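You operate a simulated robot arm through the tools that you are given. There is no shell and no other tool. Be economical: measure what you need, move in short steps, check, and stop when the job is done.

You are at the controls of a simulated robot arm. One attempt, no reset.

JOB
Trim the balance frame level with one disc and lock it.
Fine: move the red block to the block mat first; free the lock lever, read the display, lay the disc of that weight in the high tray.

It is judged by the outcome, as a careful person would: the job done as asked, and still so three seconds after it is handed in. It fails if anything else is knocked over, pushed out of place, dropped, spilled or broken.

ROBOT AND FRAMES
A 7-joint arm with a two-finger parallel gripper on a trunk, on a base that drives. Base frame: it is fixed to the floor where the robot stands at the start and does not move with it; the origin is under the middle of the robot, x ahead of it, y to its left, z up; the surface under the hand at the start is at about z = 780. Lengths are in mm, angles in degrees, forces in N, time in s.
Its first joint turns from -166.0 to 166.0 degrees. Places, roughly: balance display [400, 200, 800]; balance lock lever [400, 300, 800]; black tray of the balance frame [600, 100, 900]; block mat [400, 100, 800]; white tray of the balance frame [600, 300, 900]. Payload 1.57 kg.
Tool frame: the origin (TCP) lies between the finger pads and is the grasp point; the fingertips stand 30 mm ahead of it; z points along the fingers, y is the line along which they close. The gripper opens to 110 mm. The fingers are 24 mm wide and 12 mm thick; the gripper's body (48 by 112 mm) begins 78 mm behind the TCP.
Orientation is told as [roll, pitch, yaw] about the base's x, y, z axes, in that order, counted from this pose: with the fingers straight down and closing along the base's y, the tool's x points along the base's -x, its y along +y and its z along -z.

CONTROLS
- The arm moves only by the tool arm_command. Its argument "targets" is a list of rows, each a list of 3 entries, a list of its own where there are three numbers: the shift along the tool's x, y, z in mm, then the turn, a rotation vector about the tool's x, y, z in degrees, then the gripper command, from -1 (shut) to 1 (fully open), values between in proportion. In form: [[[tx, ty, tz], [wx, wy, wz], grip], ...]. A call has 1 to 10 rows; each row is the pose to reach, as a shift and turn from the pose commanded when the call began, along the tool's axes at that moment. Rows are played at 5 a second. More than 50 mm and 8.6 degrees between two rows, or a gripper value outside its range, and nothing of the call is played. Where a pose cannot be reached the arm comes as near as it can. A force on the tool above 40 N (or 10 N above the force at the start of the call, whichever is more), or a blocked arm, ends the call early, and 0.2 s more pass. Each finger travels about 108 mm/s and halts on what it meets, pressing with about 28 N; the grip force reading is that of the motor and also rises with nothing between the fingers. The clock runs only during rows and for 0.2 s after the last one: add rows that repeat a pose to give the fingers time. It gives the time, the measured TCP pose, the force on the tool (base axes), the opening and the grip force at its end, in the units of the frame above (readings bear some noise), with the torque about the TCP (base axes, N m) and any sound that the robot's microphone picked up.
- Cameras (640 x 400 px; columns grow to the right, rows downward): "scene" is now at [485.1, 182.9, 1448.3]; the picture's right is [-0.28, -0.96, 0.00], its down [-0.87, 0.26, -0.43] and it looks along [0.41, -0.12, -0.90] (base axes); focal length 214 px, centre (320, 200). "wrist" rides on the gripper at [70, 16, -141] in the tool frame; the picture's right is [-0.23, 0.97, 0.00], its down [-0.86, -0.20, -0.48] and it looks along [-0.47, -0.11, 0.88] (tool axes); focal length 222 px, centre (320, 200). There is no depth. A picture from a camera that has moved, and an enlarged one, comes with that camera's place and axes in the base frame and with its lens.
- camera(camera): a new picture of that camera. It takes no simulated time.
- raise_lower(by): slides the trunk up (or, below 0, down) by that many mm; the arm and the scene camera ride with it, the base frame stays. It gives what a move gives, with no picture.
- drive_base(legs): drives the robot by 1 to 6 legs, each [ahead, left, turn to the left] in mm, mm and degrees, along the robot's own axes; the way and the turn of a leg run together, so that a leg with both is an arc; at most 1500 mm and 180 degrees a leg. The arm and the cameras ride along, it lands a little off, and it stops where it bumps. It gives what a move gives.
- head_to(pan, tilt): turns the head with the scene camera to pan (to the left, within 103 degrees either way) and tilt (down, from -29 to 69), counted from straight ahead of the robot. It gives what a move gives.
- inspect(camera, box): a new picture of the part [left, top, right, bottom] of that camera's present view, enlarged. It takes no simulated time.
- job_done(): hands the job in; it is judged then, once.

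Go step by step. Nothing tells you exact positions but the pictures and the camera data: compare them with the known pose of the tool, close in by small moves and look again before you grip or let go. The budget is 120 turns and 90 pictures, counting those below and the enlarged ones. Unless the task says otherwise, let go and move clear before handing in, and close with one line.

The tools are called after "Request:" by a JSON object that holds its "name" and its "arguments". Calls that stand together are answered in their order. arm_command: Moves the arm, as the interface text tells. Its arguments: {"type":"object","properties":{"targets":{"type":"array"}},"required":["targets"]} The other tools are called the same way: raise_lower (by) slides the trunk up or down; drive_base (legs) drives the base; head_to (pan, tilt) turns the head that bears the scene camera; camera (camera) takes a picture; inspect (camera, box) takes an enlarged picture of a part of a camera's view; job_done () hands the job in.

At the start:

```text
time: 0.0
tcp_pos: [679.9, 137.7, 1220.7]
ee_rot: [-0.1, 0.0, 0.0]
contact_force: [-0.3, 0.1, -0.2]
ft_torque: [-0.01, 0.01, 0.04]
finger_gap: 109.8
grip_force: 0.1
trunk travel left (down, up): [-525.0, 85.0]
robot x, y, heading: [0.8, -1.0, 0.3]
head pan, tilt: [-16.4, 64.5]
```

scene: 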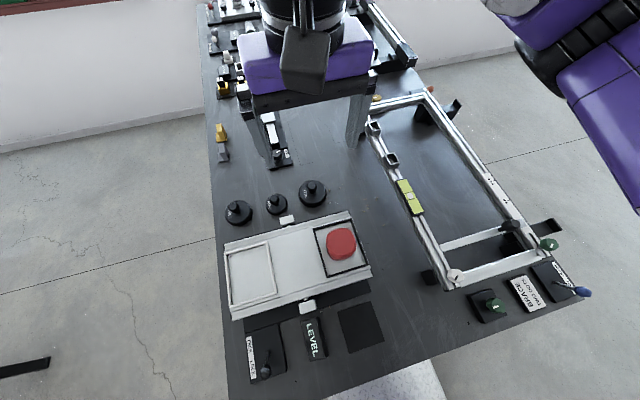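
wrist: 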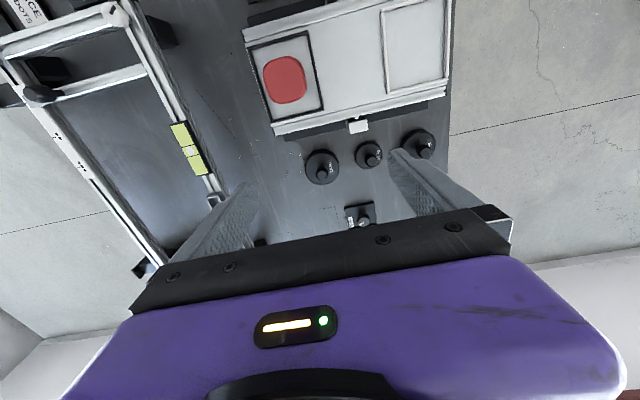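

I see the balance frame with a red block in the black tray, an empty white tray, three knobbed discs behind it, a lever near a display, and a dark mat. I'll enlarge the view to read labels.

Request:
{"name": "inspect", "arguments": {"camera": "scene", "box": [200, 290, 400, 400]}}

Request:
{"name": "inspect", "arguments": {"camera": "scene", "box": [200, 160, 400, 290]}}

Request:
{"name": "inspect", "arguments": {"camera": "wrist", "box": [230, 0, 470, 240]}}

```text
3.20 times, centred on (300, 345) of scene
camera zoom: at [485.1, 182.9, 1448.3], right [-0.28, -0.96, 0.0], down [-0.87, 0.26, -0.43], along [0.41, -0.12, -0.9], focal length 686 px, centre (384, -264)
```

zoom: 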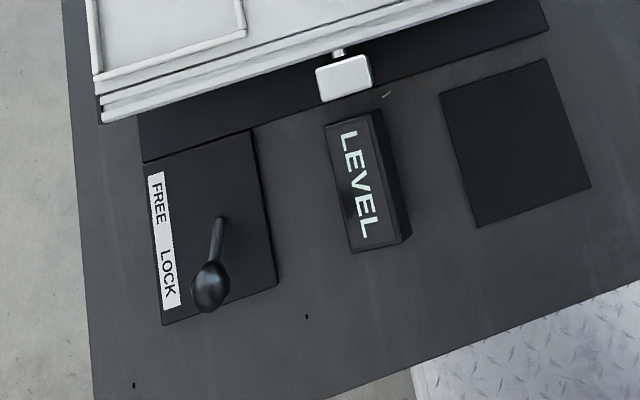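

```text
3.08 times, centred on (300, 225) of scene
camera zoom: at [485.1, 182.9, 1448.3], right [-0.28, -0.96, 0.0], down [-0.87, 0.26, -0.43], along [0.41, -0.12, -0.9], focal length 660 px, centre (382, 123)
```

zoom: 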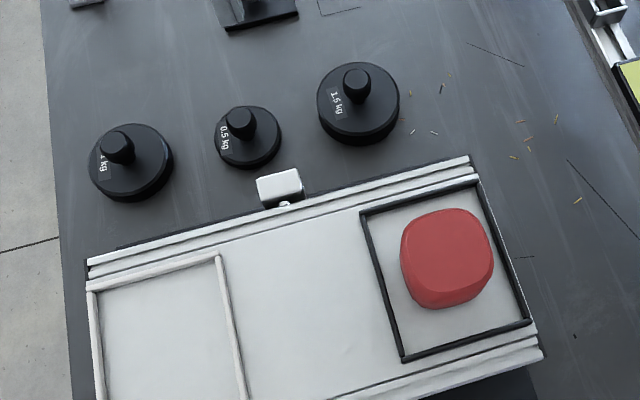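

```text
1.67 times, centred on (350, 120) of wrist
camera zoom: at [610.5, 154.0, 1362.2], right [0.23, 0.97, 0.0], down [0.86, -0.2, 0.48], along [0.47, -0.11, -0.88], focal length 370 px, centre (270, 333)
```

zoom: 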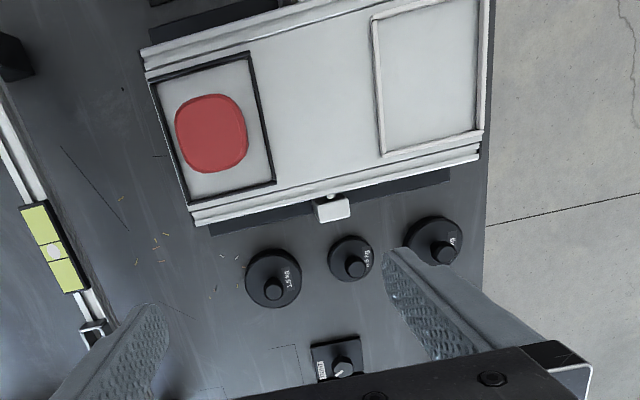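

The red block sits in the black tray near (598, 97), about 70 mm wide. The discs are marked 1, 0.5 and 1.5 kg, and the lever stands at LOCK. I'll move above the block first and look.

Request:
{"name": "arm_command", "arguments": {"targets": [[[20, -10, 35], [0, 0, 0], 1], [[41, -20, 70], [0, 0, 0], 1], [[62, -31, 105], [0, 0, 0], 1], [[82, -41, 140], [0, 0, 0], 1], [[82, -41, 170], [0, 0, 0], 1], [[82, -41, 170], [0, 0, 0], 1]]}}

Request:
{"name": "camera", "arguments": {"camera": "wrist"}}

Request:
{"name": "camera", "arguments": {"camera": "scene"}}

```text
time: 1.4
tcp_pos: [597.6, 97.9, 1050.4]
ee_rot: [0.0, 0.0, 0.0]
contact_force: [0.6, -0.7, 0.3]
ft_torque: [-0.01, 0.0, 0.0]
finger_gap: 110.0
grip_force: 0.0
trunk travel left (down, up): [-525.0, 85.0]
robot x, y, heading: [-0.1, 1.2, 0.2]
head pan, tilt: [-16.4, 64.5]
```

```text
84 pictures are left
camera wrist: at [527.6, 112.8, 1191.7], right [0.23, 0.97, 0.0], down [0.86, -0.2, 0.48], along [0.47, -0.11, -0.88], focal length 222 px, centre (320, 200)
```

wrist: 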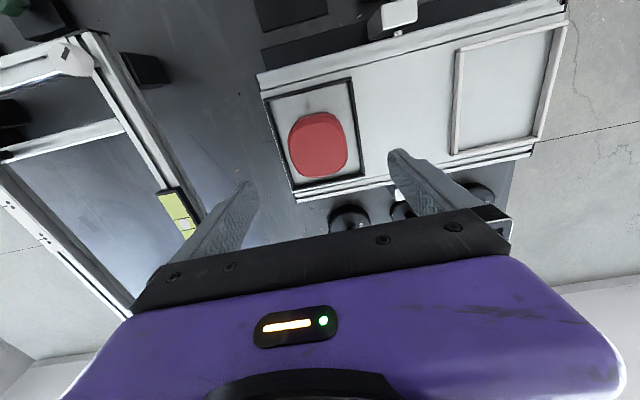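

```text
83 pictures are left
camera scene: at [485.1, 182.9, 1448.4], right [-0.28, -0.96, 0.0], down [-0.87, 0.26, -0.43], along [0.41, -0.12, -0.9], focal length 214 px, centre (320, 200)
```

scene: 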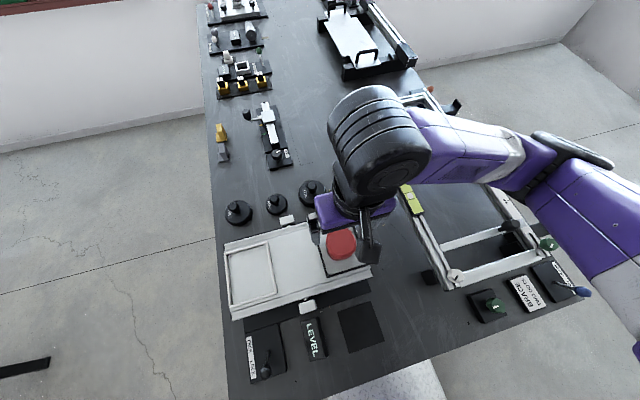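

From two views the block's centre is about (592, 99) with its top near z 950, and the tray rim is near z 910. I'll come down to just above it and check again.

Request:
{"name": "arm_command", "arguments": {"targets": [[[3, 1, 25], [0, 0, 0], 1], [[5, 2, 50], [0, 0, 0], 1], [[5, 2, 50], [0, 0, 0], 1]]}}

Request:
{"name": "camera", "arguments": {"camera": "wrist"}}

Request:
{"name": "inspect", "arguments": {"camera": "scene", "box": [280, 170, 420, 300]}}

```text
time: 2.2
tcp_pos: [592.6, 98.3, 1001.6]
ee_rot: [0.0, 0.0, -0.1]
contact_force: [-0.6, 0.2, 0.2]
ft_torque: [0.0, 0.06, -0.02]
finger_gap: 109.9
grip_force: 0.1
trunk travel left (down, up): [-525.0, 85.0]
robot x, y, heading: [-1.9, 1.3, -0.0]
head pan, tilt: [-16.4, 64.5]
```

```text
82 pictures are left
camera wrist: at [523.0, 114.6, 1141.9], right [0.23, 0.97, 0.0], down [0.86, -0.2, 0.48], along [0.47, -0.11, -0.88], focal length 222 px, centre (320, 200)
```

wrist: 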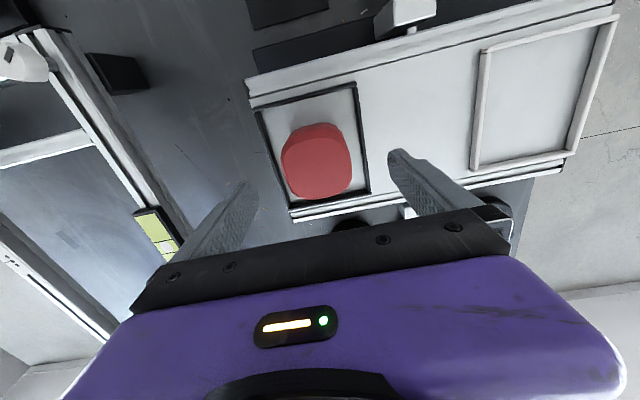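

```text
3.08 times, centred on (350, 235) of scene
camera zoom: at [485.1, 182.9, 1448.4], right [-0.28, -0.96, 0.0], down [-0.87, 0.26, -0.43], along [0.41, -0.12, -0.9], focal length 660 px, centre (228, 92)
```

zoom: 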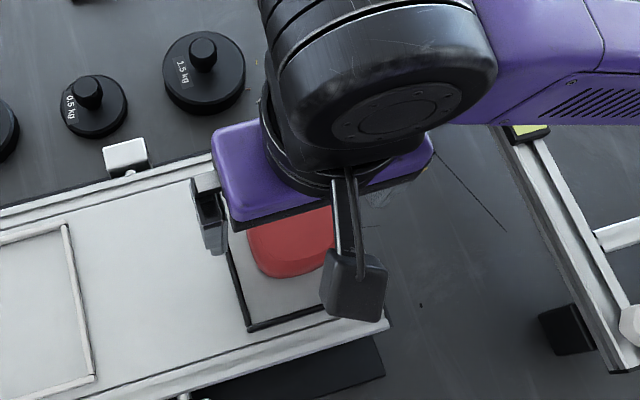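

The block lies centred between the fingers. I'll descend to z ≈ 945, with the fingertips above the tray rim, and close.

Request:
{"name": "arm_command", "arguments": {"targets": [[[0, 0, 20], [0, 0, 0], 1], [[0, 0, 40], [0, 0, 0], 1], [[0, 0, 56], [0, 0, 0], 1], [[0, 0, 56], [0, 0, 0], 1]]}}

Request:
{"name": "camera", "arguments": {"camera": "wrist"}}

```text
time: 3.2
tcp_pos: [592.4, 99.8, 943.9]
ee_rot: [0.0, 0.1, 0.0]
contact_force: [0.2, 0.2, 1.0]
ft_torque: [0.01, 0.0, 0.04]
finger_gap: 109.8
grip_force: 0.1
trunk travel left (down, up): [-525.0, 85.0]
robot x, y, heading: [-2.9, 0.3, -0.2]
head pan, tilt: [-16.4, 64.5]
```

```text
80 pictures are left
camera wrist: at [522.8, 115.3, 1086.0], right [0.23, 0.97, 0.0], down [0.86, -0.2, 0.48], along [0.47, -0.11, -0.88], focal length 222 px, centre (320, 200)
```

wrist: 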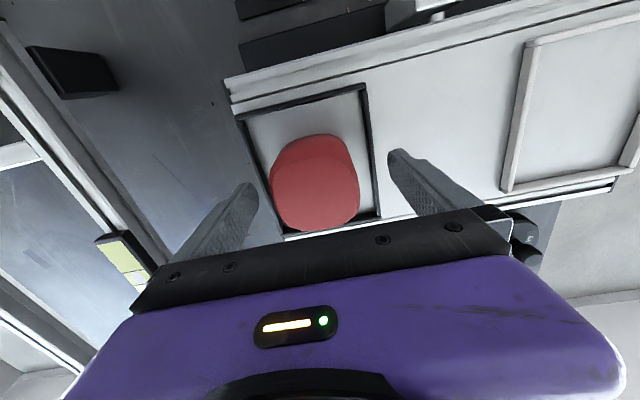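

Aligned. Closing on the block.

Request:
{"name": "arm_command", "arguments": {"targets": [[[0, 0, 0], [0, 0, 0], 0.4], [[0, 0, 0], [0, 0, 0], 0.2], [[0, 0, 0], [0, 0, 0], 0], [[0, 0, 0], [0, 0, 0], -0.3], [[0, 0, 0], [0, 0, 0], -1], [[0, 0, 0], [0, 0, 0], -1]]}}

Request:
{"name": "camera", "arguments": {"camera": "wrist"}}

```text
time: 4.6
tcp_pos: [592.4, 99.3, 944.8]
ee_rot: [0.0, -0.1, 0.0]
contact_force: [2.2, -3.2, 0.3]
ft_torque: [0.04, -0.13, -0.07]
finger_gap: 69.7
grip_force: 27.8
trunk travel left (down, up): [-525.0, 85.0]
robot x, y, heading: [-0.1, -0.0, 0.0]
head pan, tilt: [-16.4, 64.5]
```

```text
79 pictures are left
camera wrist: at [523.0, 115.2, 1086.1], right [0.23, 0.97, 0.0], down [0.85, -0.2, 0.48], along [0.47, -0.11, -0.88], focal length 222 px, centre (320, 200)
```

wrist: 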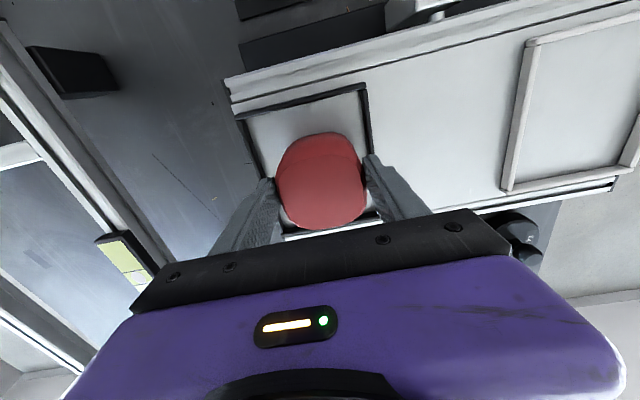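

Gripped at 69.7 mm. Now I lift straight up.

Request:
{"name": "arm_command", "arguments": {"targets": [[[0, 0, -8], [0, 0, 0], -1], [[0, 0, -20], [0, 0, 0], -1], [[0, 0, -45], [0, 0, 0], -1], [[0, 0, -75], [0, 0, 0], -1], [[0, 0, -75], [0, 0, 0], -1]]}}

Request:
{"name": "camera", "arguments": {"camera": "wrist"}}

Request:
{"name": "camera", "arguments": {"camera": "scene"}}

```text
time: 5.8
tcp_pos: [593.1, 101.0, 1018.8]
ee_rot: [0.0, -0.1, 0.0]
contact_force: [1.0, -0.2, -9.7]
ft_torque: [0.01, 0.09, 0.01]
finger_gap: 69.9
grip_force: 28.2
trunk travel left (down, up): [-525.0, 85.0]
robot x, y, heading: [-3.6, -0.2, -0.0]
head pan, tilt: [-16.4, 64.5]
```

```text
78 pictures are left
camera wrist: at [522.9, 115.9, 1161.1], right [0.23, 0.97, 0.0], down [0.86, -0.2, 0.48], along [0.47, -0.11, -0.88], focal length 222 px, centre (320, 200)
```

wrist: 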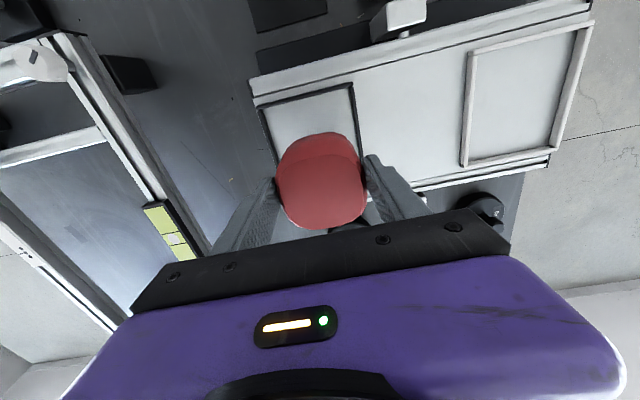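

```text
77 pictures are left
camera scene: at [485.2, 183.0, 1448.2], right [-0.28, -0.96, 0.0], down [-0.87, 0.26, -0.43], along [0.41, -0.12, -0.9], focal length 214 px, centre (320, 200)
```

scene: 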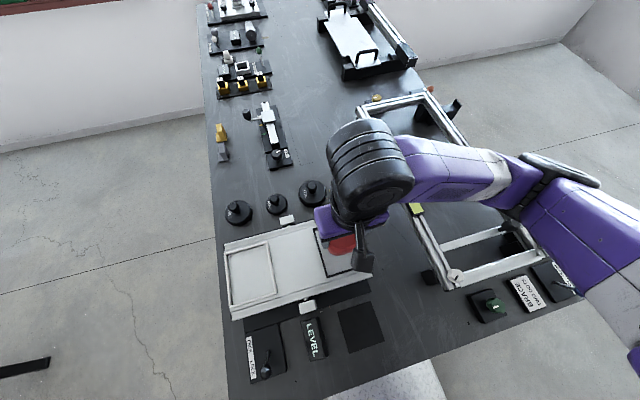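

The block is held clear. The mat centre works out at about (398, 96, 782); I'll carry the block over it and look.

Request:
{"name": "arm_command", "arguments": {"targets": [[[40, 0, 0], [0, 0, 0], -1], [[80, -1, 0], [0, 0, 0], -1], [[120, -2, 0], [0, 0, 0], -1], [[160, -3, 10], [0, 0, 0], -1], [[195, -4, 40], [0, 0, 0], -1], [[195, -4, 80], [0, 0, 0], -1], [[195, -4, 110], [0, 0, 0], -1], [[195, -4, 110], [0, 0, 0], -1]]}}

Request:
{"name": "camera", "arguments": {"camera": "wrist"}}

Request:
{"name": "camera", "arguments": {"camera": "scene"}}

```text
time: 7.6
tcp_pos: [417.5, 114.9, 872.6]
ee_rot: [0.0, 0.0, 0.0]
contact_force: [-0.1, -0.1, -9.2]
ft_torque: [0.02, 0.11, 0.0]
finger_gap: 70.0
grip_force: 28.1
out of reach, approached as far as the arm can: row 1, 2, 3, 4, 5, 6, 7, 8
trunk travel left (down, up): [-525.0, 85.0]
robot x, y, heading: [-1.0, 1.7, -0.1]
head pan, tilt: [-16.4, 64.5]
```

```text
76 pictures are left
camera wrist: at [347.8, 130.3, 1013.4], right [0.23, 0.97, 0.0], down [0.86, -0.2, 0.48], along [0.47, -0.11, -0.88], focal length 222 px, centre (320, 200)
```

wrist: 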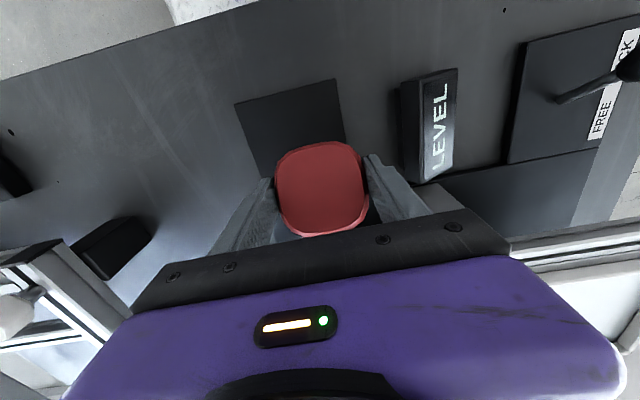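

```text
75 pictures are left
camera scene: at [485.2, 183.0, 1448.3], right [-0.28, -0.96, 0.0], down [-0.87, 0.26, -0.43], along [0.41, -0.12, -0.9], focal length 214 px, centre (320, 200)
```

scene: 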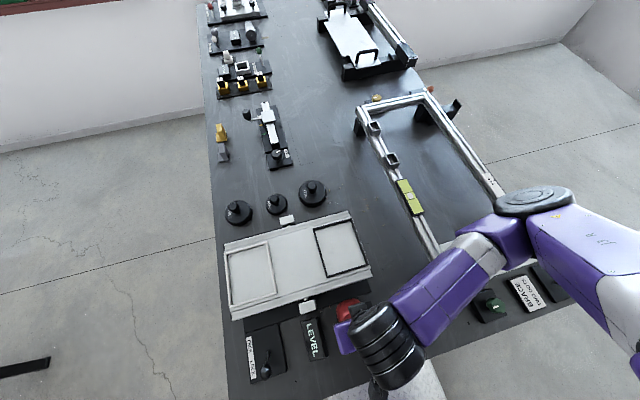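

The arm can't fold in that close, stopping at (417, 115). I'll drive the base back 150 mm to get better reach, with the held block moving into free space off the table's front.

Request:
{"name": "drive_base", "arguments": {"legs": [[-150, 0, 0]]}}

Request:
{"name": "camera", "arguments": {"camera": "scene"}}

```text
time: 9.0
tcp_pos: [266.6, 113.4, 872.5]
ee_rot: [0.0, 0.0, -0.2]
contact_force: [0.3, 1.1, -9.5]
ft_torque: [0.05, 0.14, 0.01]
finger_gap: 69.9
grip_force: 28.1
trunk travel left (down, up): [-525.0, 85.0]
robot x, y, heading: [-150.3, -0.6, 0.0]
head pan, tilt: [-16.4, 64.5]
```

```text
74 pictures are left
camera scene: at [335.7, 181.5, 1448.2], right [-0.29, -0.96, 0.0], down [-0.86, 0.26, -0.43], along [0.41, -0.12, -0.9], focal length 214 px, centre (320, 200)
```

scene: 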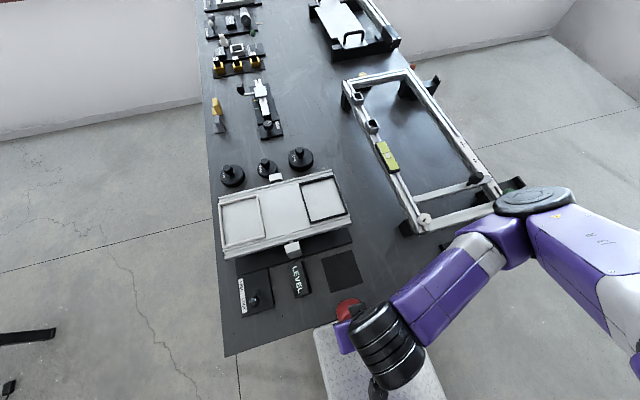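

The mat again works out at about (400, 95). I'll raise a little and carry the block forward over it.

Request:
{"name": "arm_command", "arguments": {"targets": [[[0, 0, -20], [0, 0, 0], -1], [[-35, -5, -20], [0, 0, 0], -1], [[-70, -10, -20], [0, 0, 0], -1], [[-105, -15, -20], [0, 0, 0], -1], [[-132, -18, -20], [0, 0, 0], -1], [[-132, -18, -20], [0, 0, 0], -1]]}}

Request:
{"name": "camera", "arguments": {"camera": "wrist"}}

Request:
{"name": "camera", "arguments": {"camera": "scene"}}

```text
time: 10.4
tcp_pos: [399.0, 96.8, 891.5]
ee_rot: [-0.1, 0.1, -0.1]
contact_force: [0.8, -0.4, -9.8]
ft_torque: [-0.01, 0.09, 0.02]
finger_gap: 69.9
grip_force: 27.7
out of reach, approached as far as the arm can: row 1
trunk travel left (down, up): [-525.0, 85.0]
robot x, y, heading: [-149.7, -2.0, -0.1]
head pan, tilt: [-16.4, 64.5]
```

```text
73 pictures are left
camera wrist: at [330.2, 111.3, 1033.6], right [0.23, 0.97, 0.0], down [0.85, -0.2, 0.48], along [0.46, -0.11, -0.88], focal length 222 px, centre (320, 200)
```

wrist: 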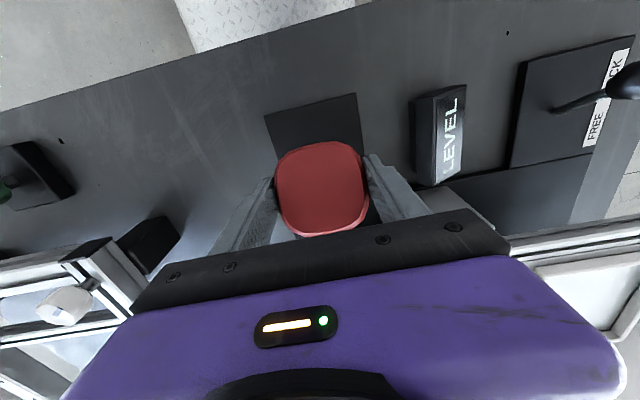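

```text
72 pictures are left
camera scene: at [335.7, 181.4, 1448.2], right [-0.29, -0.96, 0.0], down [-0.86, 0.26, -0.43], along [0.41, -0.12, -0.9], focal length 214 px, centre (320, 200)
```

scene: 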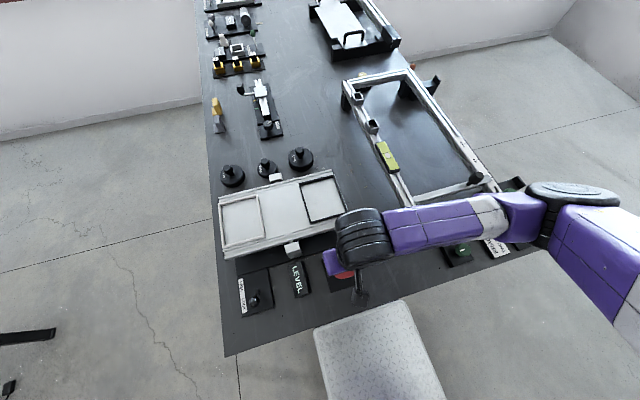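

The mat spans about x 350–448, y 45–143, so its centre is (399, 94). I'll shift 3 mm and lower gently.

Request:
{"name": "arm_command", "arguments": {"targets": [[[0, -3, 20], [0, 0, 0], -1], [[0, -3, 40], [0, 0, 0], -1], [[0, -3, 55], [0, 0, 0], -1], [[0, -3, 60], [0, 0, 0], -1], [[0, -3, 60], [0, 0, 0], -1]]}}

Request:
{"name": "inspect", "arguments": {"camera": "wrist", "box": [220, 60, 420, 260]}}

```text
time: 11.6
tcp_pos: [400.2, 92.7, 832.4]
ee_rot: [0.0, -0.2, -0.2]
contact_force: [5.9, 0.7, 18.5]
ft_torque: [0.02, -0.1, 0.03]
finger_gap: 70.1
grip_force: 27.5
trunk travel left (down, up): [-525.0, 85.0]
robot x, y, heading: [-147.7, -2.0, -0.1]
head pan, tilt: [-16.4, 64.5]
```

```text
2.00 times, centred on (320, 160) of wrist
camera zoom: at [330.2, 108.3, 974.0], right [0.23, 0.97, 0.0], down [0.85, -0.2, 0.48], along [0.47, -0.11, -0.88], focal length 444 px, centre (320, 280)
```

zoom: 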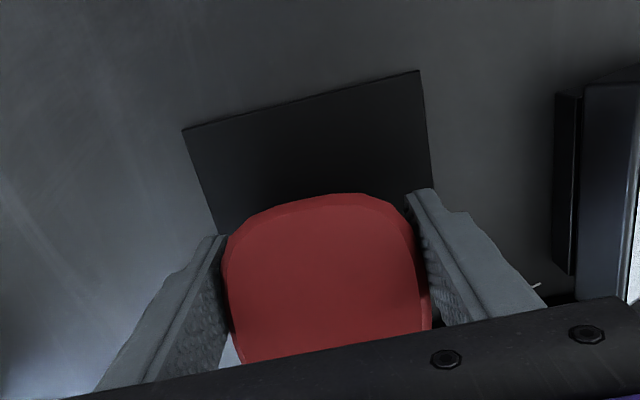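

The force says it touched at TCP z 832, and the block looks to have swung somewhat in the grip. I'll look from outside before doing more.

Request:
{"name": "inspect", "arguments": {"camera": "scene", "box": [290, 220, 410, 320]}}

Request:
{"name": "camera", "arguments": {"camera": "wrist"}}

```text
4.00 times, centred on (350, 270) of scene
camera zoom: at [335.3, 181.4, 1448.5], right [-0.29, -0.96, 0.0], down [-0.86, 0.26, -0.43], along [0.41, -0.12, -0.9], focal length 858 px, centre (200, -80)
```

zoom: 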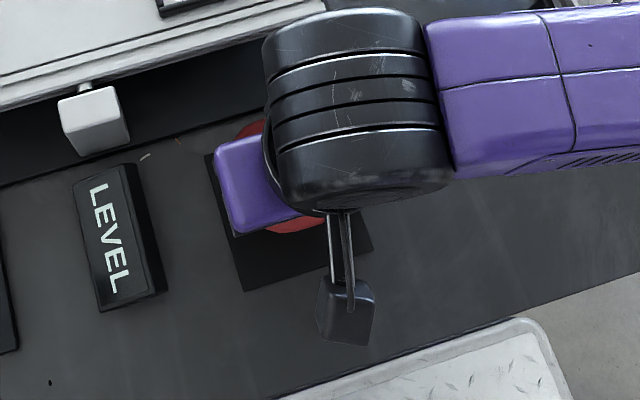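

```text
69 pictures are left
camera wrist: at [330.2, 108.3, 974.0], right [0.23, 0.97, 0.0], down [0.85, -0.2, 0.48], along [0.47, -0.11, -0.88], focal length 222 px, centre (320, 200)
```

wrist: 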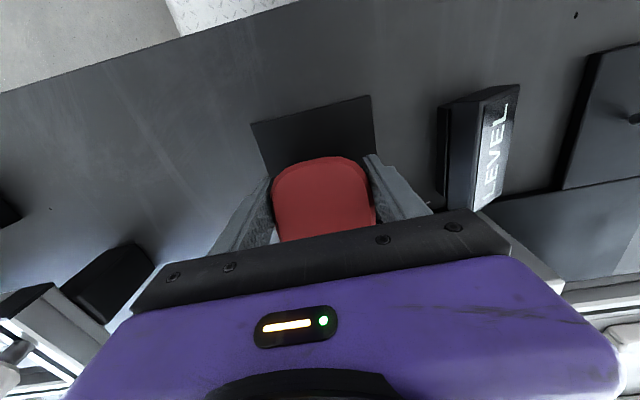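

The block seems pitched with its low-x end down, so that edge touched first. Lowering further in small steps should press it flat while the grip lets it pivot.

Request:
{"name": "arm_command", "arguments": {"targets": [[[0, 0, 2], [0, 0, 0], -1], [[0, 0, 4], [0, 0, 0], -1], [[0, 0, 4], [0, 0, 0], -1]]}}

Request:
{"name": "inspect", "arguments": {"camera": "wrist", "box": [220, 60, 420, 260]}}

```text
time: 12.4
tcp_pos: [400.9, 91.5, 828.8]
ee_rot: [0.0, 0.0, -0.2]
contact_force: [3.7, 2.4, 19.6]
ft_torque: [0.11, 0.01, 0.05]
finger_gap: 69.5
grip_force: 27.9
trunk travel left (down, up): [-525.0, 85.0]
robot x, y, heading: [-147.3, -0.9, -0.2]
head pan, tilt: [-16.4, 64.5]
```

```text
2.00 times, centred on (320, 160) of wrist
camera zoom: at [329.7, 108.2, 970.1], right [0.23, 0.97, 0.0], down [0.85, -0.2, 0.48], along [0.47, -0.11, -0.88], focal length 444 px, centre (320, 280)
```

zoom: 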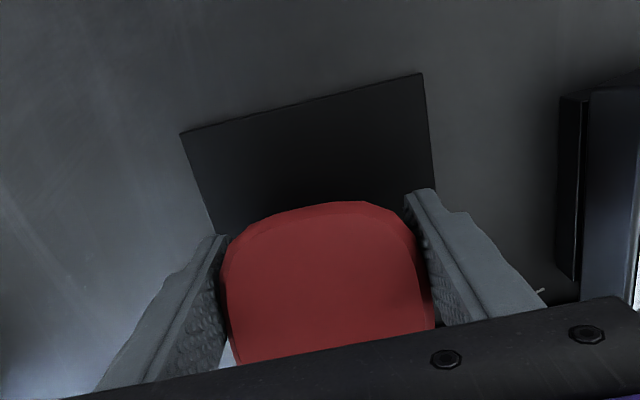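

It isn't behaving clearly, so I'll lift 60 mm and examine how the block sits in the fingers.

Request:
{"name": "arm_command", "arguments": {"targets": [[[0, 0, -20], [0, 0, 0], -1], [[0, 0, -60], [0, 0, 0], -1], [[0, 0, -60], [0, 0, 0], -1]]}}

Request:
{"name": "inspect", "arguments": {"camera": "wrist", "box": [240, 100, 400, 250]}}

```text
time: 13.2
tcp_pos: [398.5, 90.3, 888.2]
ee_rot: [-0.1, 0.0, -0.2]
contact_force: [0.3, -0.1, -8.7]
ft_torque: [-0.01, 0.15, -0.01]
finger_gap: 69.8
grip_force: 28.1
trunk travel left (down, up): [-525.0, 85.0]
robot x, y, heading: [-149.3, -4.0, -0.3]
head pan, tilt: [-16.4, 64.5]
```

```text
2.67 times, centred on (320, 175) of wrist
camera zoom: at [329.8, 107.1, 1030.4], right [0.23, 0.97, 0.0], down [0.86, -0.2, 0.48], along [0.46, -0.11, -0.88], focal length 592 px, centre (320, 267)
```

zoom: 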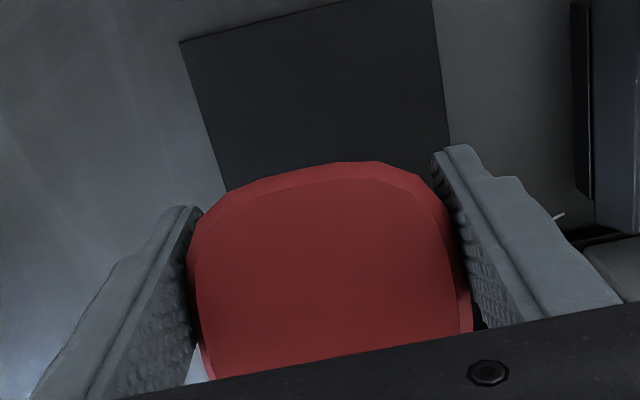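

The torque says the block's mass sits about 10–15 mm ahead (+x) of the grip, so it has probably pitched. I'll raise it high and away so the head camera can see its side.

Request:
{"name": "arm_command", "arguments": {"targets": [[[0, 0, -40], [0, 0, 0], -1], [[0, 0, -80], [0, 0, 0], -1], [[-25, 0, -120], [0, 0, 0], -1], [[-50, 0, -160], [0, 0, 0], -1], [[-75, 0, -200], [0, 0, 0], -1], [[-100, 0, -240], [0, 0, 0], -1], [[-125, 0, -280], [0, 0, 0], -1], [[-150, 0, -310], [0, 0, 0], -1], [[-150, 0, -310], [0, 0, 0], -1]]}}

Request:
{"name": "head_to", "arguments": {"pan": -18, "tilt": 40}}

Request:
{"name": "camera", "arguments": {"camera": "scene"}}

```text
time: 15.2
tcp_pos: [551.5, 91.0, 1198.9]
ee_rot: [0.0, 0.1, -0.1]
contact_force: [0.3, 0.1, -10.0]
ft_torque: [-0.02, 0.16, 0.0]
finger_gap: 69.6
grip_force: 28.1
trunk travel left (down, up): [-525.0, 85.0]
robot x, y, heading: [-149.6, 0.8, -0.0]
head pan, tilt: [-16.4, 64.5]
```

```text
time: 16.1
tcp_pos: [549.8, 90.0, 1197.9]
ee_rot: [-0.1, -0.1, -0.1]
contact_force: [0.4, 0.2, -9.3]
ft_torque: [-0.02, 0.17, 0.01]
finger_gap: 69.8
grip_force: 27.6
trunk travel left (down, up): [-525.0, 85.0]
robot x, y, heading: [-149.1, -2.0, -0.1]
head pan, tilt: [-18.0, 40.0]
```

```text
66 pictures are left
camera scene: at [357.7, 172.5, 1479.9], right [-0.31, -0.95, 0.0], down [-0.61, 0.2, -0.77], along [0.73, -0.24, -0.64], focal length 214 px, centre (320, 200)
```

scene: 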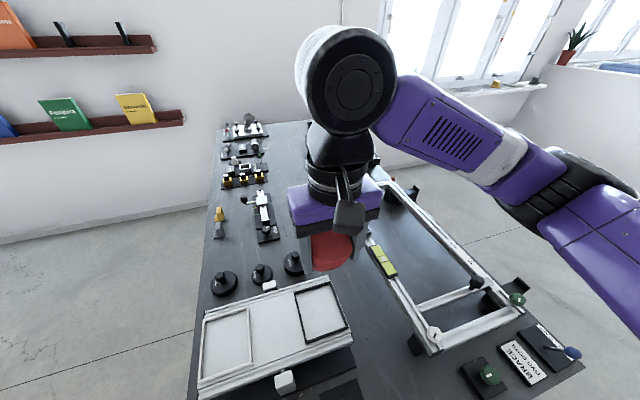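

Request:
{"name": "inspect", "arguments": {"camera": "scene", "box": [280, 190, 400, 290]}}

Request:
{"name": "inspect", "arguments": {"camera": "wrist", "box": [240, 100, 400, 250]}}

```text
4.00 times, centred on (340, 240) of scene
camera zoom: at [357.7, 172.5, 1479.9], right [-0.31, -0.95, 0.0], down [-0.61, 0.2, -0.77], along [0.73, -0.24, -0.64], focal length 858 px, centre (240, 40)
```

zoom: 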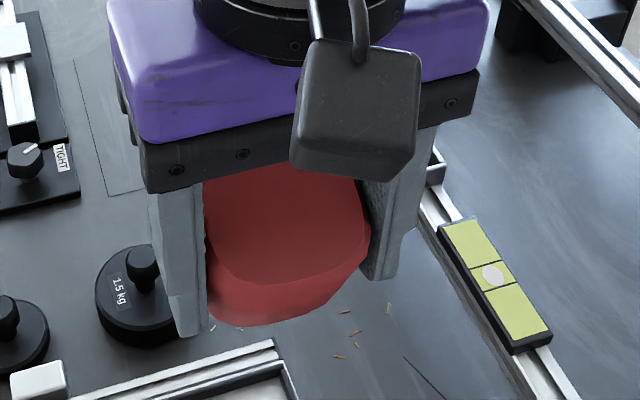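

```text
2.67 times, centred on (320, 175) of wrist
camera zoom: at [480.8, 106.4, 1339.6], right [0.23, 0.97, 0.0], down [0.85, -0.2, 0.48], along [0.47, -0.11, -0.88], focal length 592 px, centre (320, 267)
```

zoom: 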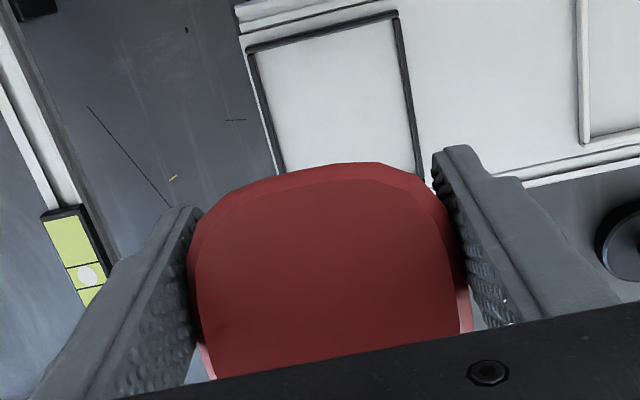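

Now it's clear: the large face is the top, and the front face shows as a thin strip, so the block is pitched with its low-x end down about 15°. I'll pitch the tool +15° about y to level it and look again.

Request:
{"name": "arm_command", "arguments": {"targets": [[[0, 0, 0], [0, 7.5, 0], -1], [[0, 0, 0], [0, 15, 0], -1], [[0, 0, 0], [0, 15, 0], -1]]}}

Request:
{"name": "inspect", "arguments": {"camera": "scene", "box": [280, 190, 400, 290]}}

```text
time: 16.9
tcp_pos: [549.9, 91.3, 1197.6]
ee_rot: [0.0, 15.1, -0.2]
contact_force: [0.1, -0.3, -10.1]
ft_torque: [-0.01, 0.14, 0.01]
finger_gap: 70.0
grip_force: 27.6
trunk travel left (down, up): [-525.0, 85.0]
robot x, y, heading: [-149.9, -1.4, -0.4]
head pan, tilt: [-18.0, 40.0]
```

```text
4.00 times, centred on (340, 240) of scene
camera zoom: at [357.7, 172.5, 1480.0], right [-0.31, -0.95, 0.0], down [-0.61, 0.2, -0.77], along [0.73, -0.24, -0.64], focal length 858 px, centre (240, 40)
```

zoom: 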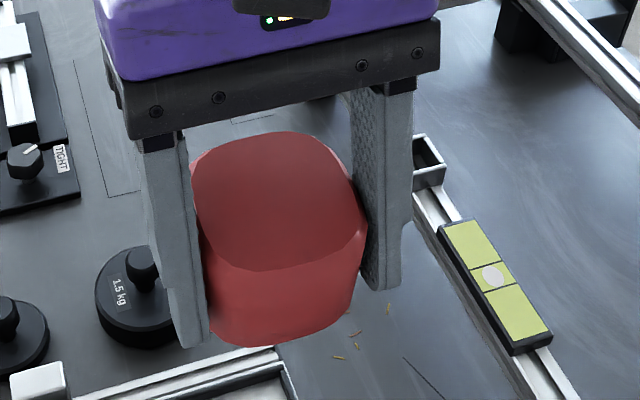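

Very clear now: the block is level, about 70×70×50, its centre about 14 mm ahead of the TCP and its underside about 33 mm below it. I'll carry it to TCP (385, 94, 900) so its centre is over the mat.

Request:
{"name": "arm_command", "arguments": {"targets": [[[10.3, 0, 41.3], [0, 0, 0], -1], [[20.5, 0, 82.6], [0, 0, 0], -1], [[30.8, 1, 124], [0, 0, 0], -1], [[41.1, 2, 165.3], [0, 0, 0], -1], [[51.4, 3, 206.6], [0, 0, 0], -1], [[61.6, 3, 248], [0, 0, 0], -1], [[72, 3, 289.3], [0, 0, 0], -1], [[82.2, 3, 330.6], [0, 0, 0], -1], [[82.2, 3, 330.6], [0, 0, 0], -1]]}}

Request:
{"name": "head_to", "arguments": {"pan": -12, "tilt": 58}}

Request:
{"name": "camera", "arguments": {"camera": "scene"}}

Request:
{"name": "camera", "arguments": {"camera": "wrist"}}

```text
time: 18.9
tcp_pos: [384.4, 95.5, 900.0]
ee_rot: [0.0, 15.0, -0.2]
contact_force: [0.3, -0.5, -11.0]
ft_torque: [-0.01, 0.14, 0.02]
finger_gap: 69.8
grip_force: 27.8
trunk travel left (down, up): [-525.0, 85.0]
robot x, y, heading: [-147.2, 1.2, -0.1]
head pan, tilt: [-18.0, 40.0]
```

```text
time: 19.7
tcp_pos: [384.7, 95.8, 900.8]
ee_rot: [0.0, 15.1, -0.1]
contact_force: [-0.7, 0.5, -9.0]
ft_torque: [-0.03, 0.14, 0.0]
finger_gap: 70.0
grip_force: 27.8
trunk travel left (down, up): [-525.0, 85.0]
robot x, y, heading: [-151.4, -3.2, -0.1]
head pan, tilt: [-12.0, 58.0]
```

```text
62 pictures are left
camera scene: at [344.2, 184.5, 1455.7], right [-0.21, -0.98, 0.0], down [-0.83, 0.18, -0.53], along [0.52, -0.11, -0.85], focal length 214 px, centre (320, 200)
```

scene: 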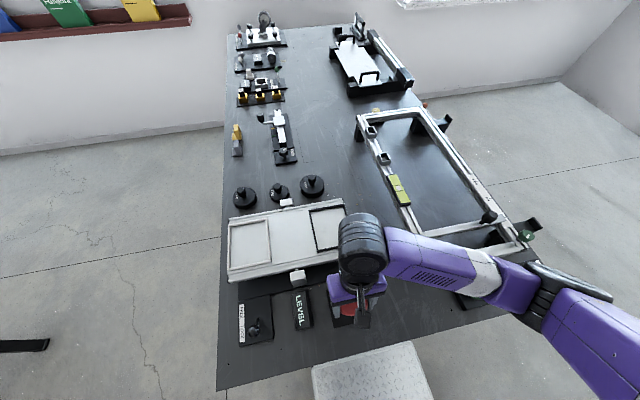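

```text
61 pictures are left
camera wrist: at [354.5, 111.7, 1055.3], right [0.22, 0.97, -0.06], down [0.95, -0.2, 0.24], along [0.22, -0.11, -0.97], focal length 222 px, centre (320, 200)
```

wrist: 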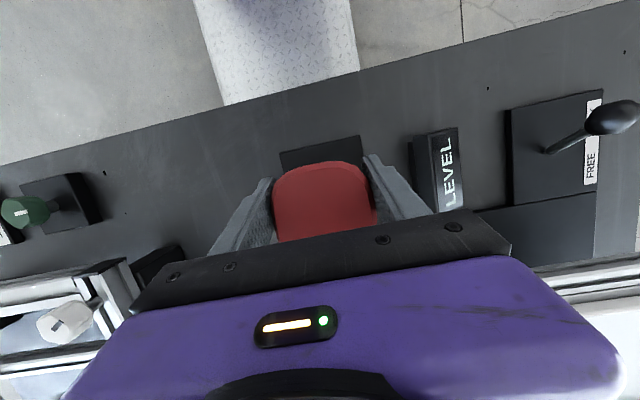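

The block's front edge is near x 362, so its centre is about (397, 95) over the mat. Lowering slowly.

Request:
{"name": "arm_command", "arguments": {"targets": [[[-7.8, 0, 29], [0, 0, 0], -1], [[-15.5, 0, 58], [0, 0, 0], -1], [[-18.1, 0, 67.6], [0, 0, 0], -1], [[-19.4, 0, 72.5], [0, 0, 0], -1], [[-19.4, 0, 72.5], [0, 0, 0], -1]]}}

Request:
{"name": "inspect", "arguments": {"camera": "wrist", "box": [220, 60, 420, 260]}}

```text
time: 20.9
tcp_pos: [385.7, 95.3, 826.7]
ee_rot: [0.1, 14.9, -0.1]
contact_force: [6.4, -1.0, 16.5]
ft_torque: [0.01, 0.25, 0.03]
finger_gap: 69.8
grip_force: 28.5
trunk travel left (down, up): [-525.0, 85.0]
robot x, y, heading: [-144.8, -1.4, -0.1]
head pan, tilt: [-12.0, 58.0]
```

```text
2.00 times, centred on (320, 160) of wrist
camera zoom: at [354.5, 110.9, 980.8], right [0.22, 0.97, -0.06], down [0.95, -0.2, 0.24], along [0.22, -0.11, -0.97], focal length 444 px, centre (320, 280)
```

zoom: 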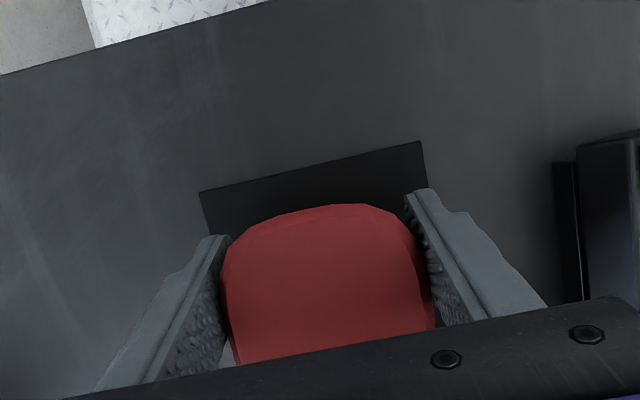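

The low-x edge touches first, so a few degrees of pitch remain. I'll pitch 6° more while lowering a little to lay it flat.

Request:
{"name": "arm_command", "arguments": {"targets": [[[-3, 0, 0], [0, 3, 0], -1], [[-5, 0, 1], [0, 6, 0], -1], [[-5.5, 0, 3], [0, 6, 0], -1], [[-5.5, 0, 3], [0, 6, 0], -1]]}}

Request:
{"name": "inspect", "arguments": {"camera": "scene", "box": [300, 250, 400, 340]}}

Request:
{"name": "inspect", "arguments": {"camera": "wrist", "box": [220, 60, 420, 260]}}

```text
time: 21.9
tcp_pos: [388.5, 94.4, 820.6]
ee_rot: [0.0, 21.1, -0.2]
contact_force: [-4.3, -3.1, 18.6]
ft_torque: [0.13, -0.15, -0.08]
finger_gap: 69.9
grip_force: 28.1
trunk travel left (down, up): [-525.0, 85.0]
robot x, y, heading: [-147.7, 3.6, -0.1]
head pan, tilt: [-12.0, 58.0]
```

```text
4.44 times, centred on (350, 295) of scene
camera zoom: at [343.5, 184.3, 1456.0], right [-0.21, -0.98, 0.0], down [-0.83, 0.18, -0.53], along [0.52, -0.11, -0.85], focal length 953 px, centre (187, -222)
```

zoom: 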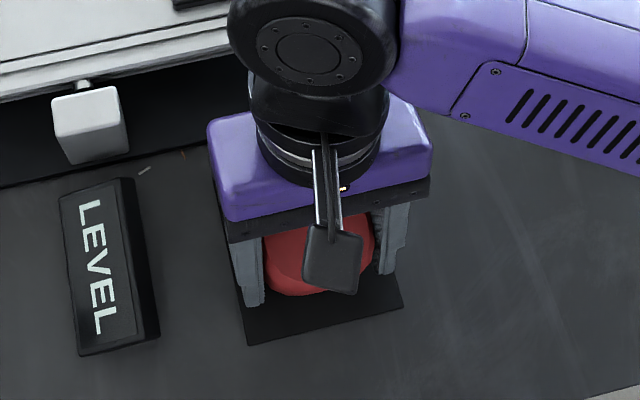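

```text
2.00 times, centred on (320, 160) of wrist
camera zoom: at [374.4, 110.8, 978.1], right [0.21, 0.97, -0.08], down [0.97, -0.2, 0.14], along [0.12, -0.11, -0.99], focal length 444 px, centre (320, 280)
```

zoom: 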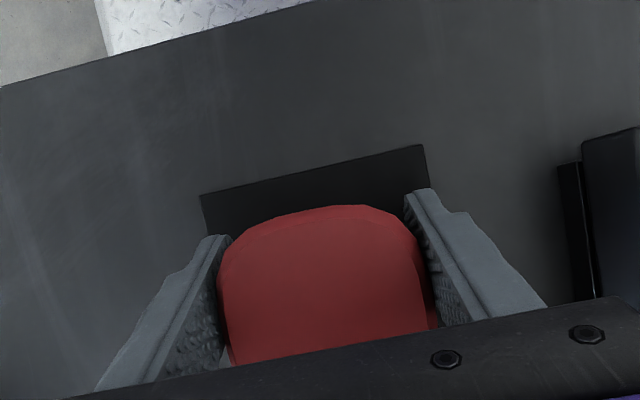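

The contact is now centred under the block, so it lies flat, within the mat at about x 370–438. I'll open slowly.

Request:
{"name": "arm_command", "arguments": {"targets": [[[0, 0, 0], [0, 0, 0], 0.3], [[0, 0, 0], [0, 0, 0], 0.4], [[0, 0, 0], [0, 0, 0], 0.6], [[0, 0, 0], [0, 0, 0], 0.7], [[0, 0, 0], [0, 0, 0], 0.7]]}}

Request:
{"name": "inspect", "arguments": {"camera": "wrist", "box": [220, 60, 420, 260]}}

```text
time: 23.1
tcp_pos: [389.6, 95.0, 821.4]
ee_rot: [0.0, 21.1, -0.2]
contact_force: [0.3, -0.5, -0.6]
ft_torque: [-0.03, 0.02, 0.0]
finger_gap: 93.6
grip_force: 0.1
trunk travel left (down, up): [-525.0, 85.0]
robot x, y, heading: [-149.3, 1.6, -0.1]
head pan, tilt: [-12.0, 58.0]
```

```text
2.00 times, centred on (320, 160) of wrist
camera zoom: at [375.1, 110.8, 977.8], right [0.22, 0.97, -0.08], down [0.97, -0.2, 0.14], along [0.12, -0.11, -0.99], focal length 444 px, centre (320, 280)
```

zoom: 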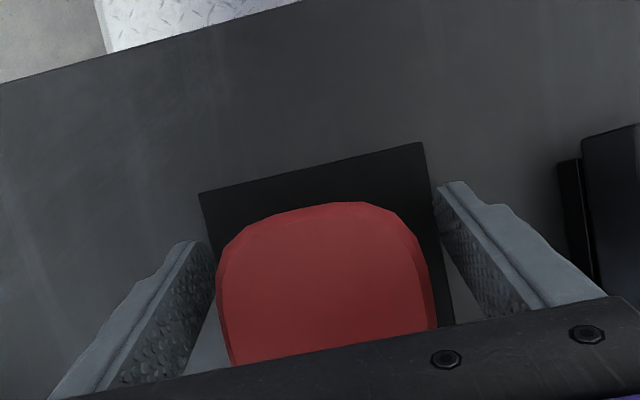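

Released with no disturbance. I'll lift out vertically, level the tool, and check.

Request:
{"name": "arm_command", "arguments": {"targets": [[[10.7, 0, -28], [0, 0, 0], 0.7], [[25, 0, -65], [0, 0, 0], 0.7], [[40, 0, -105], [0, -7, 0], 0.7], [[54, 0, -140], [0, -14, 0], 0.7], [[68, 0, -178], [0, -21, 0], 0.7], [[68, 0, -178], [0, -21, 0], 0.7]]}}

Request:
{"name": "camera", "arguments": {"camera": "wrist"}}

Request:
{"name": "camera", "arguments": {"camera": "scene"}}

```text
time: 24.5
tcp_pos: [403.1, 100.7, 1005.8]
ee_rot: [-0.1, 0.1, -0.2]
contact_force: [-0.2, -0.9, -0.7]
ft_torque: [-0.02, 0.01, 0.01]
finger_gap: 93.6
grip_force: 0.1
out of reach, approached as far as the arm can: row 5, 6
trunk travel left (down, up): [-525.0, 85.0]
robot x, y, heading: [-150.1, 0.3, 0.1]
head pan, tilt: [-12.0, 58.0]
```

```text
56 pictures are left
camera wrist: at [333.1, 116.7, 1147.8], right [0.23, 0.97, 0.0], down [0.85, -0.2, 0.48], along [0.46, -0.11, -0.88], focal length 222 px, centre (320, 200)
```

wrist: 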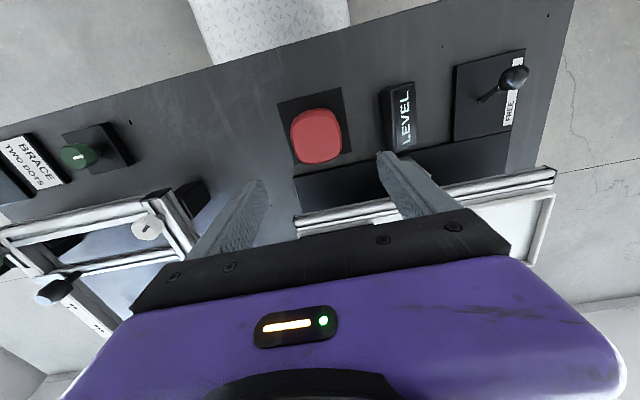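

```text
55 pictures are left
camera scene: at [344.0, 184.5, 1455.7], right [-0.21, -0.98, 0.0], down [-0.83, 0.18, -0.53], along [0.52, -0.11, -0.85], focal length 214 px, centre (320, 200)
```

scene: 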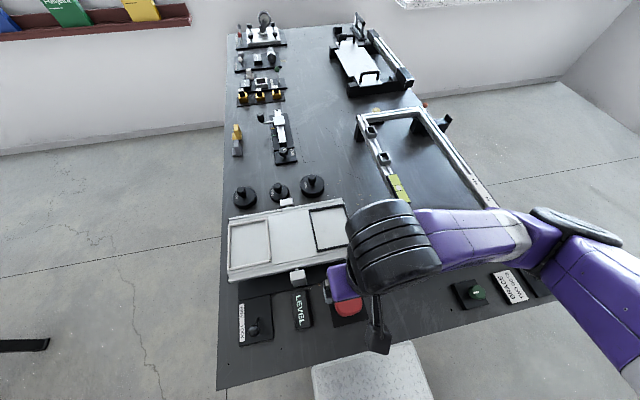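

Request:
{"name": "inspect", "arguments": {"camera": "wrist", "box": [260, 40, 560, 190]}}

Request:
{"name": "inspect", "arguments": {"camera": "scene", "box": [220, 260, 380, 370]}}

```text
2.13 times, centred on (410, 115) of wrist
camera zoom: at [333.1, 116.7, 1147.8], right [0.23, 0.97, 0.0], down [0.85, -0.2, 0.48], along [0.46, -0.11, -0.88], focal length 474 px, centre (128, 381)
```

zoom: 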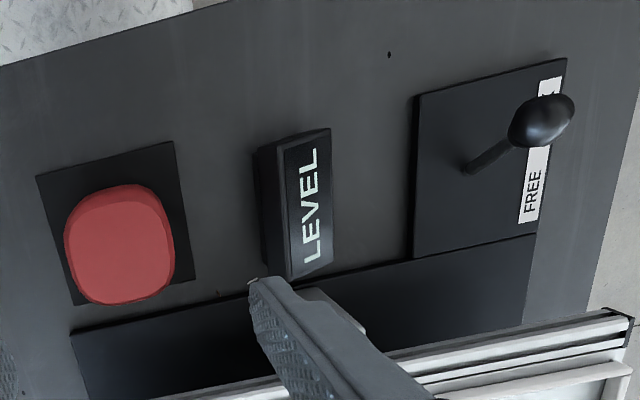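

```text
3.64 times, centred on (300, 315) of scene
camera zoom: at [344.0, 184.5, 1455.7], right [-0.21, -0.98, 0.0], down [-0.83, 0.18, -0.53], along [0.52, -0.11, -0.85], focal length 780 px, centre (393, -218)
```

zoom: 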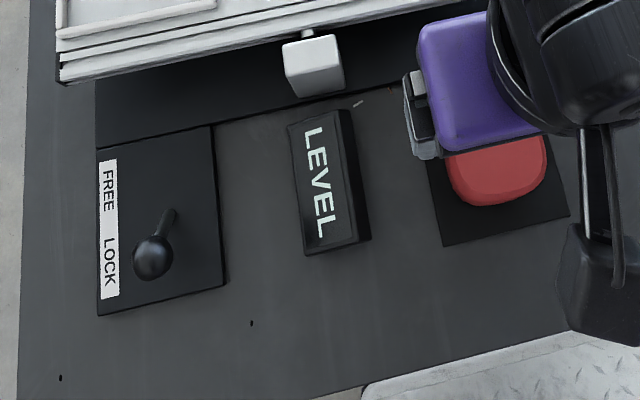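

The block is properly on the mat. Triangulating the lever, its pivot is at about (413, 337) and its knob at about (386, 341, 843), leaning towards −x for LOCK. I'll close the fingers and go to a place on the robot side of the knob.

Request:
{"name": "arm_command", "arguments": {"targets": [[[5, 40, 0], [0, 0, 0], -1], [[12, 80, 0], [0, 0, 0], -1], [[22, 120, 5], [0, 0, 0], -1], [[32, 160, 10], [0, 0, 0], -1], [[42, 200, 20], [0, 0, 0], -1], [[53, 239, 45], [0, 0, 0], -1], [[53, 239, 75], [0, 0, 0], -1], [[53, 239, 75], [0, 0, 0], -1]]}}

Request:
{"name": "camera", "arguments": {"camera": "wrist"}}

Request:
{"name": "inspect", "arguments": {"camera": "scene", "box": [200, 240, 360, 350]}}

```text
time: 26.3
tcp_pos: [350.3, 341.3, 931.5]
ee_rot: [0.0, 0.0, -0.3]
contact_force: [0.2, -0.1, -0.1]
ft_torque: [0.0, 0.0, -0.03]
finger_gap: 0.2
grip_force: 22.1
trunk travel left (down, up): [-525.0, 85.0]
robot x, y, heading: [-147.9, -1.8, -0.2]
head pan, tilt: [-12.0, 58.0]
```

```text
52 pictures are left
camera wrist: at [280.6, 356.2, 1071.8], right [0.23, 0.97, 0.0], down [0.85, -0.2, 0.48], along [0.47, -0.11, -0.88], focal length 222 px, centre (320, 200)
```

wrist: 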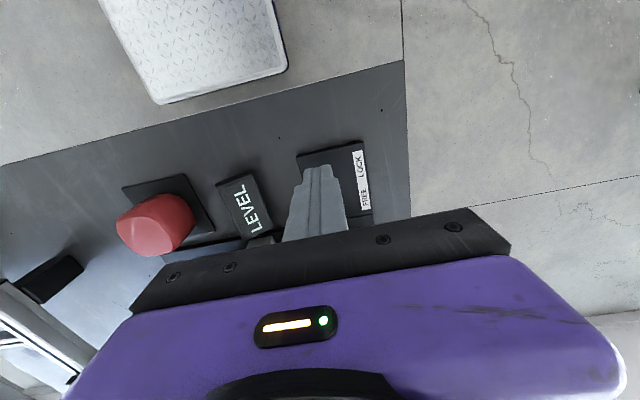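

```text
3.64 times, centred on (280, 295) of scene
camera zoom: at [344.0, 184.7, 1455.7], right [-0.21, -0.98, 0.0], down [-0.83, 0.18, -0.53], along [0.52, -0.11, -0.85], focal length 780 px, centre (466, -146)
```

zoom: 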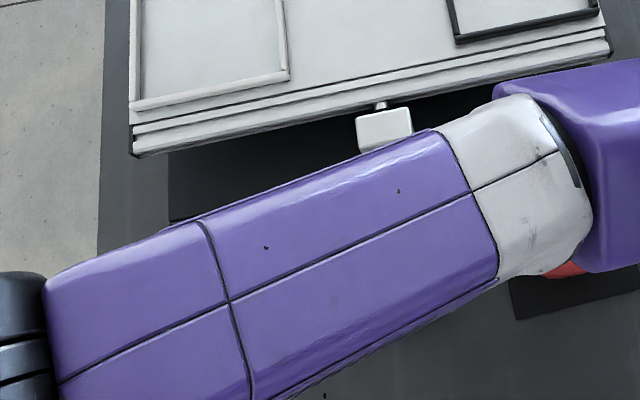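

The fingers are at the robot side of the lever. I'll lower until the tips are at knob height.

Request:
{"name": "arm_command", "arguments": {"targets": [[[3, 0, 35], [0, 0, 0], -1], [[3, 0, 68], [0, 0, 0], -1], [[3, 0, 68], [0, 0, 0], -1]]}}

Request:
{"name": "inspect", "arguments": {"camera": "wrist", "box": [200, 80, 420, 260]}}

```text
time: 27.1
tcp_pos: [347.3, 339.7, 862.0]
ee_rot: [-0.1, 0.0, -0.3]
contact_force: [-0.8, 0.1, 0.5]
ft_torque: [-0.02, 0.03, 0.02]
finger_gap: 0.0
grip_force: 20.4
trunk travel left (down, up): [-525.0, 85.0]
robot x, y, heading: [-154.4, -1.2, -0.1]
head pan, tilt: [-12.0, 58.0]
```

```text
2.22 times, centred on (310, 170) of wrist
camera zoom: at [277.6, 355.1, 1003.4], right [0.23, 0.97, 0.0], down [0.85, -0.2, 0.48], along [0.47, -0.11, -0.88], focal length 494 px, centre (342, 267)
```

zoom: 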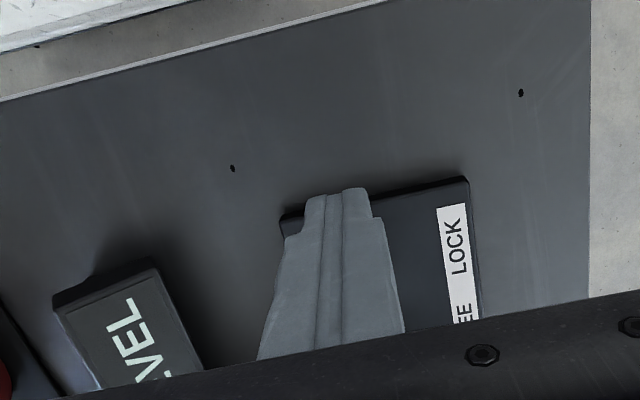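

Pushing +x against the knob in small steps.

Request:
{"name": "arm_command", "arguments": {"targets": [[[-10, 0, 0], [0, 0, 0], -1], [[-20, 0, 0], [0, 0, 0], -1], [[-30, 0, 0], [0, 0, 0], -1], [[-40, 0, 0], [0, 0, 0], -1], [[-50, 0, 0], [0, 0, 0], -1], [[-60, 0, 0], [0, 0, 0], -1]]}}

Request:
{"name": "camera", "arguments": {"camera": "wrist"}}

```text
time: 28.5
tcp_pos: [407.7, 338.4, 862.5]
ee_rot: [-0.1, -0.1, -0.1]
contact_force: [-0.5, 0.0, -0.4]
ft_torque: [0.01, -0.01, -0.01]
finger_gap: 0.1
grip_force: 21.1
trunk travel left (down, up): [-525.0, 85.0]
robot x, y, heading: [-148.8, 1.5, -0.2]
head pan, tilt: [-12.0, 58.0]
```

```text
49 pictures are left
camera wrist: at [338.3, 355.3, 1003.9], right [0.23, 0.97, 0.0], down [0.85, -0.2, 0.48], along [0.47, -0.11, -0.88], focal length 222 px, centre (320, 200)
```

wrist: 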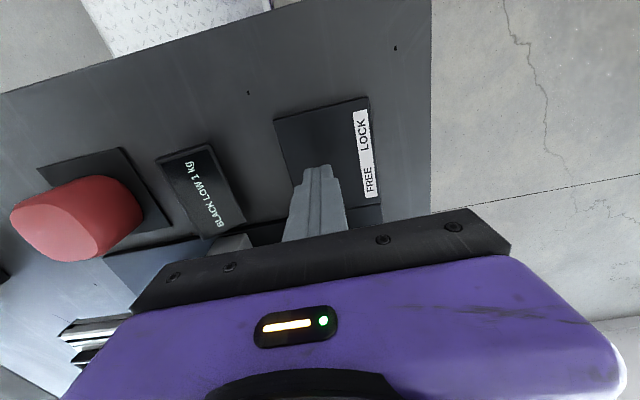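

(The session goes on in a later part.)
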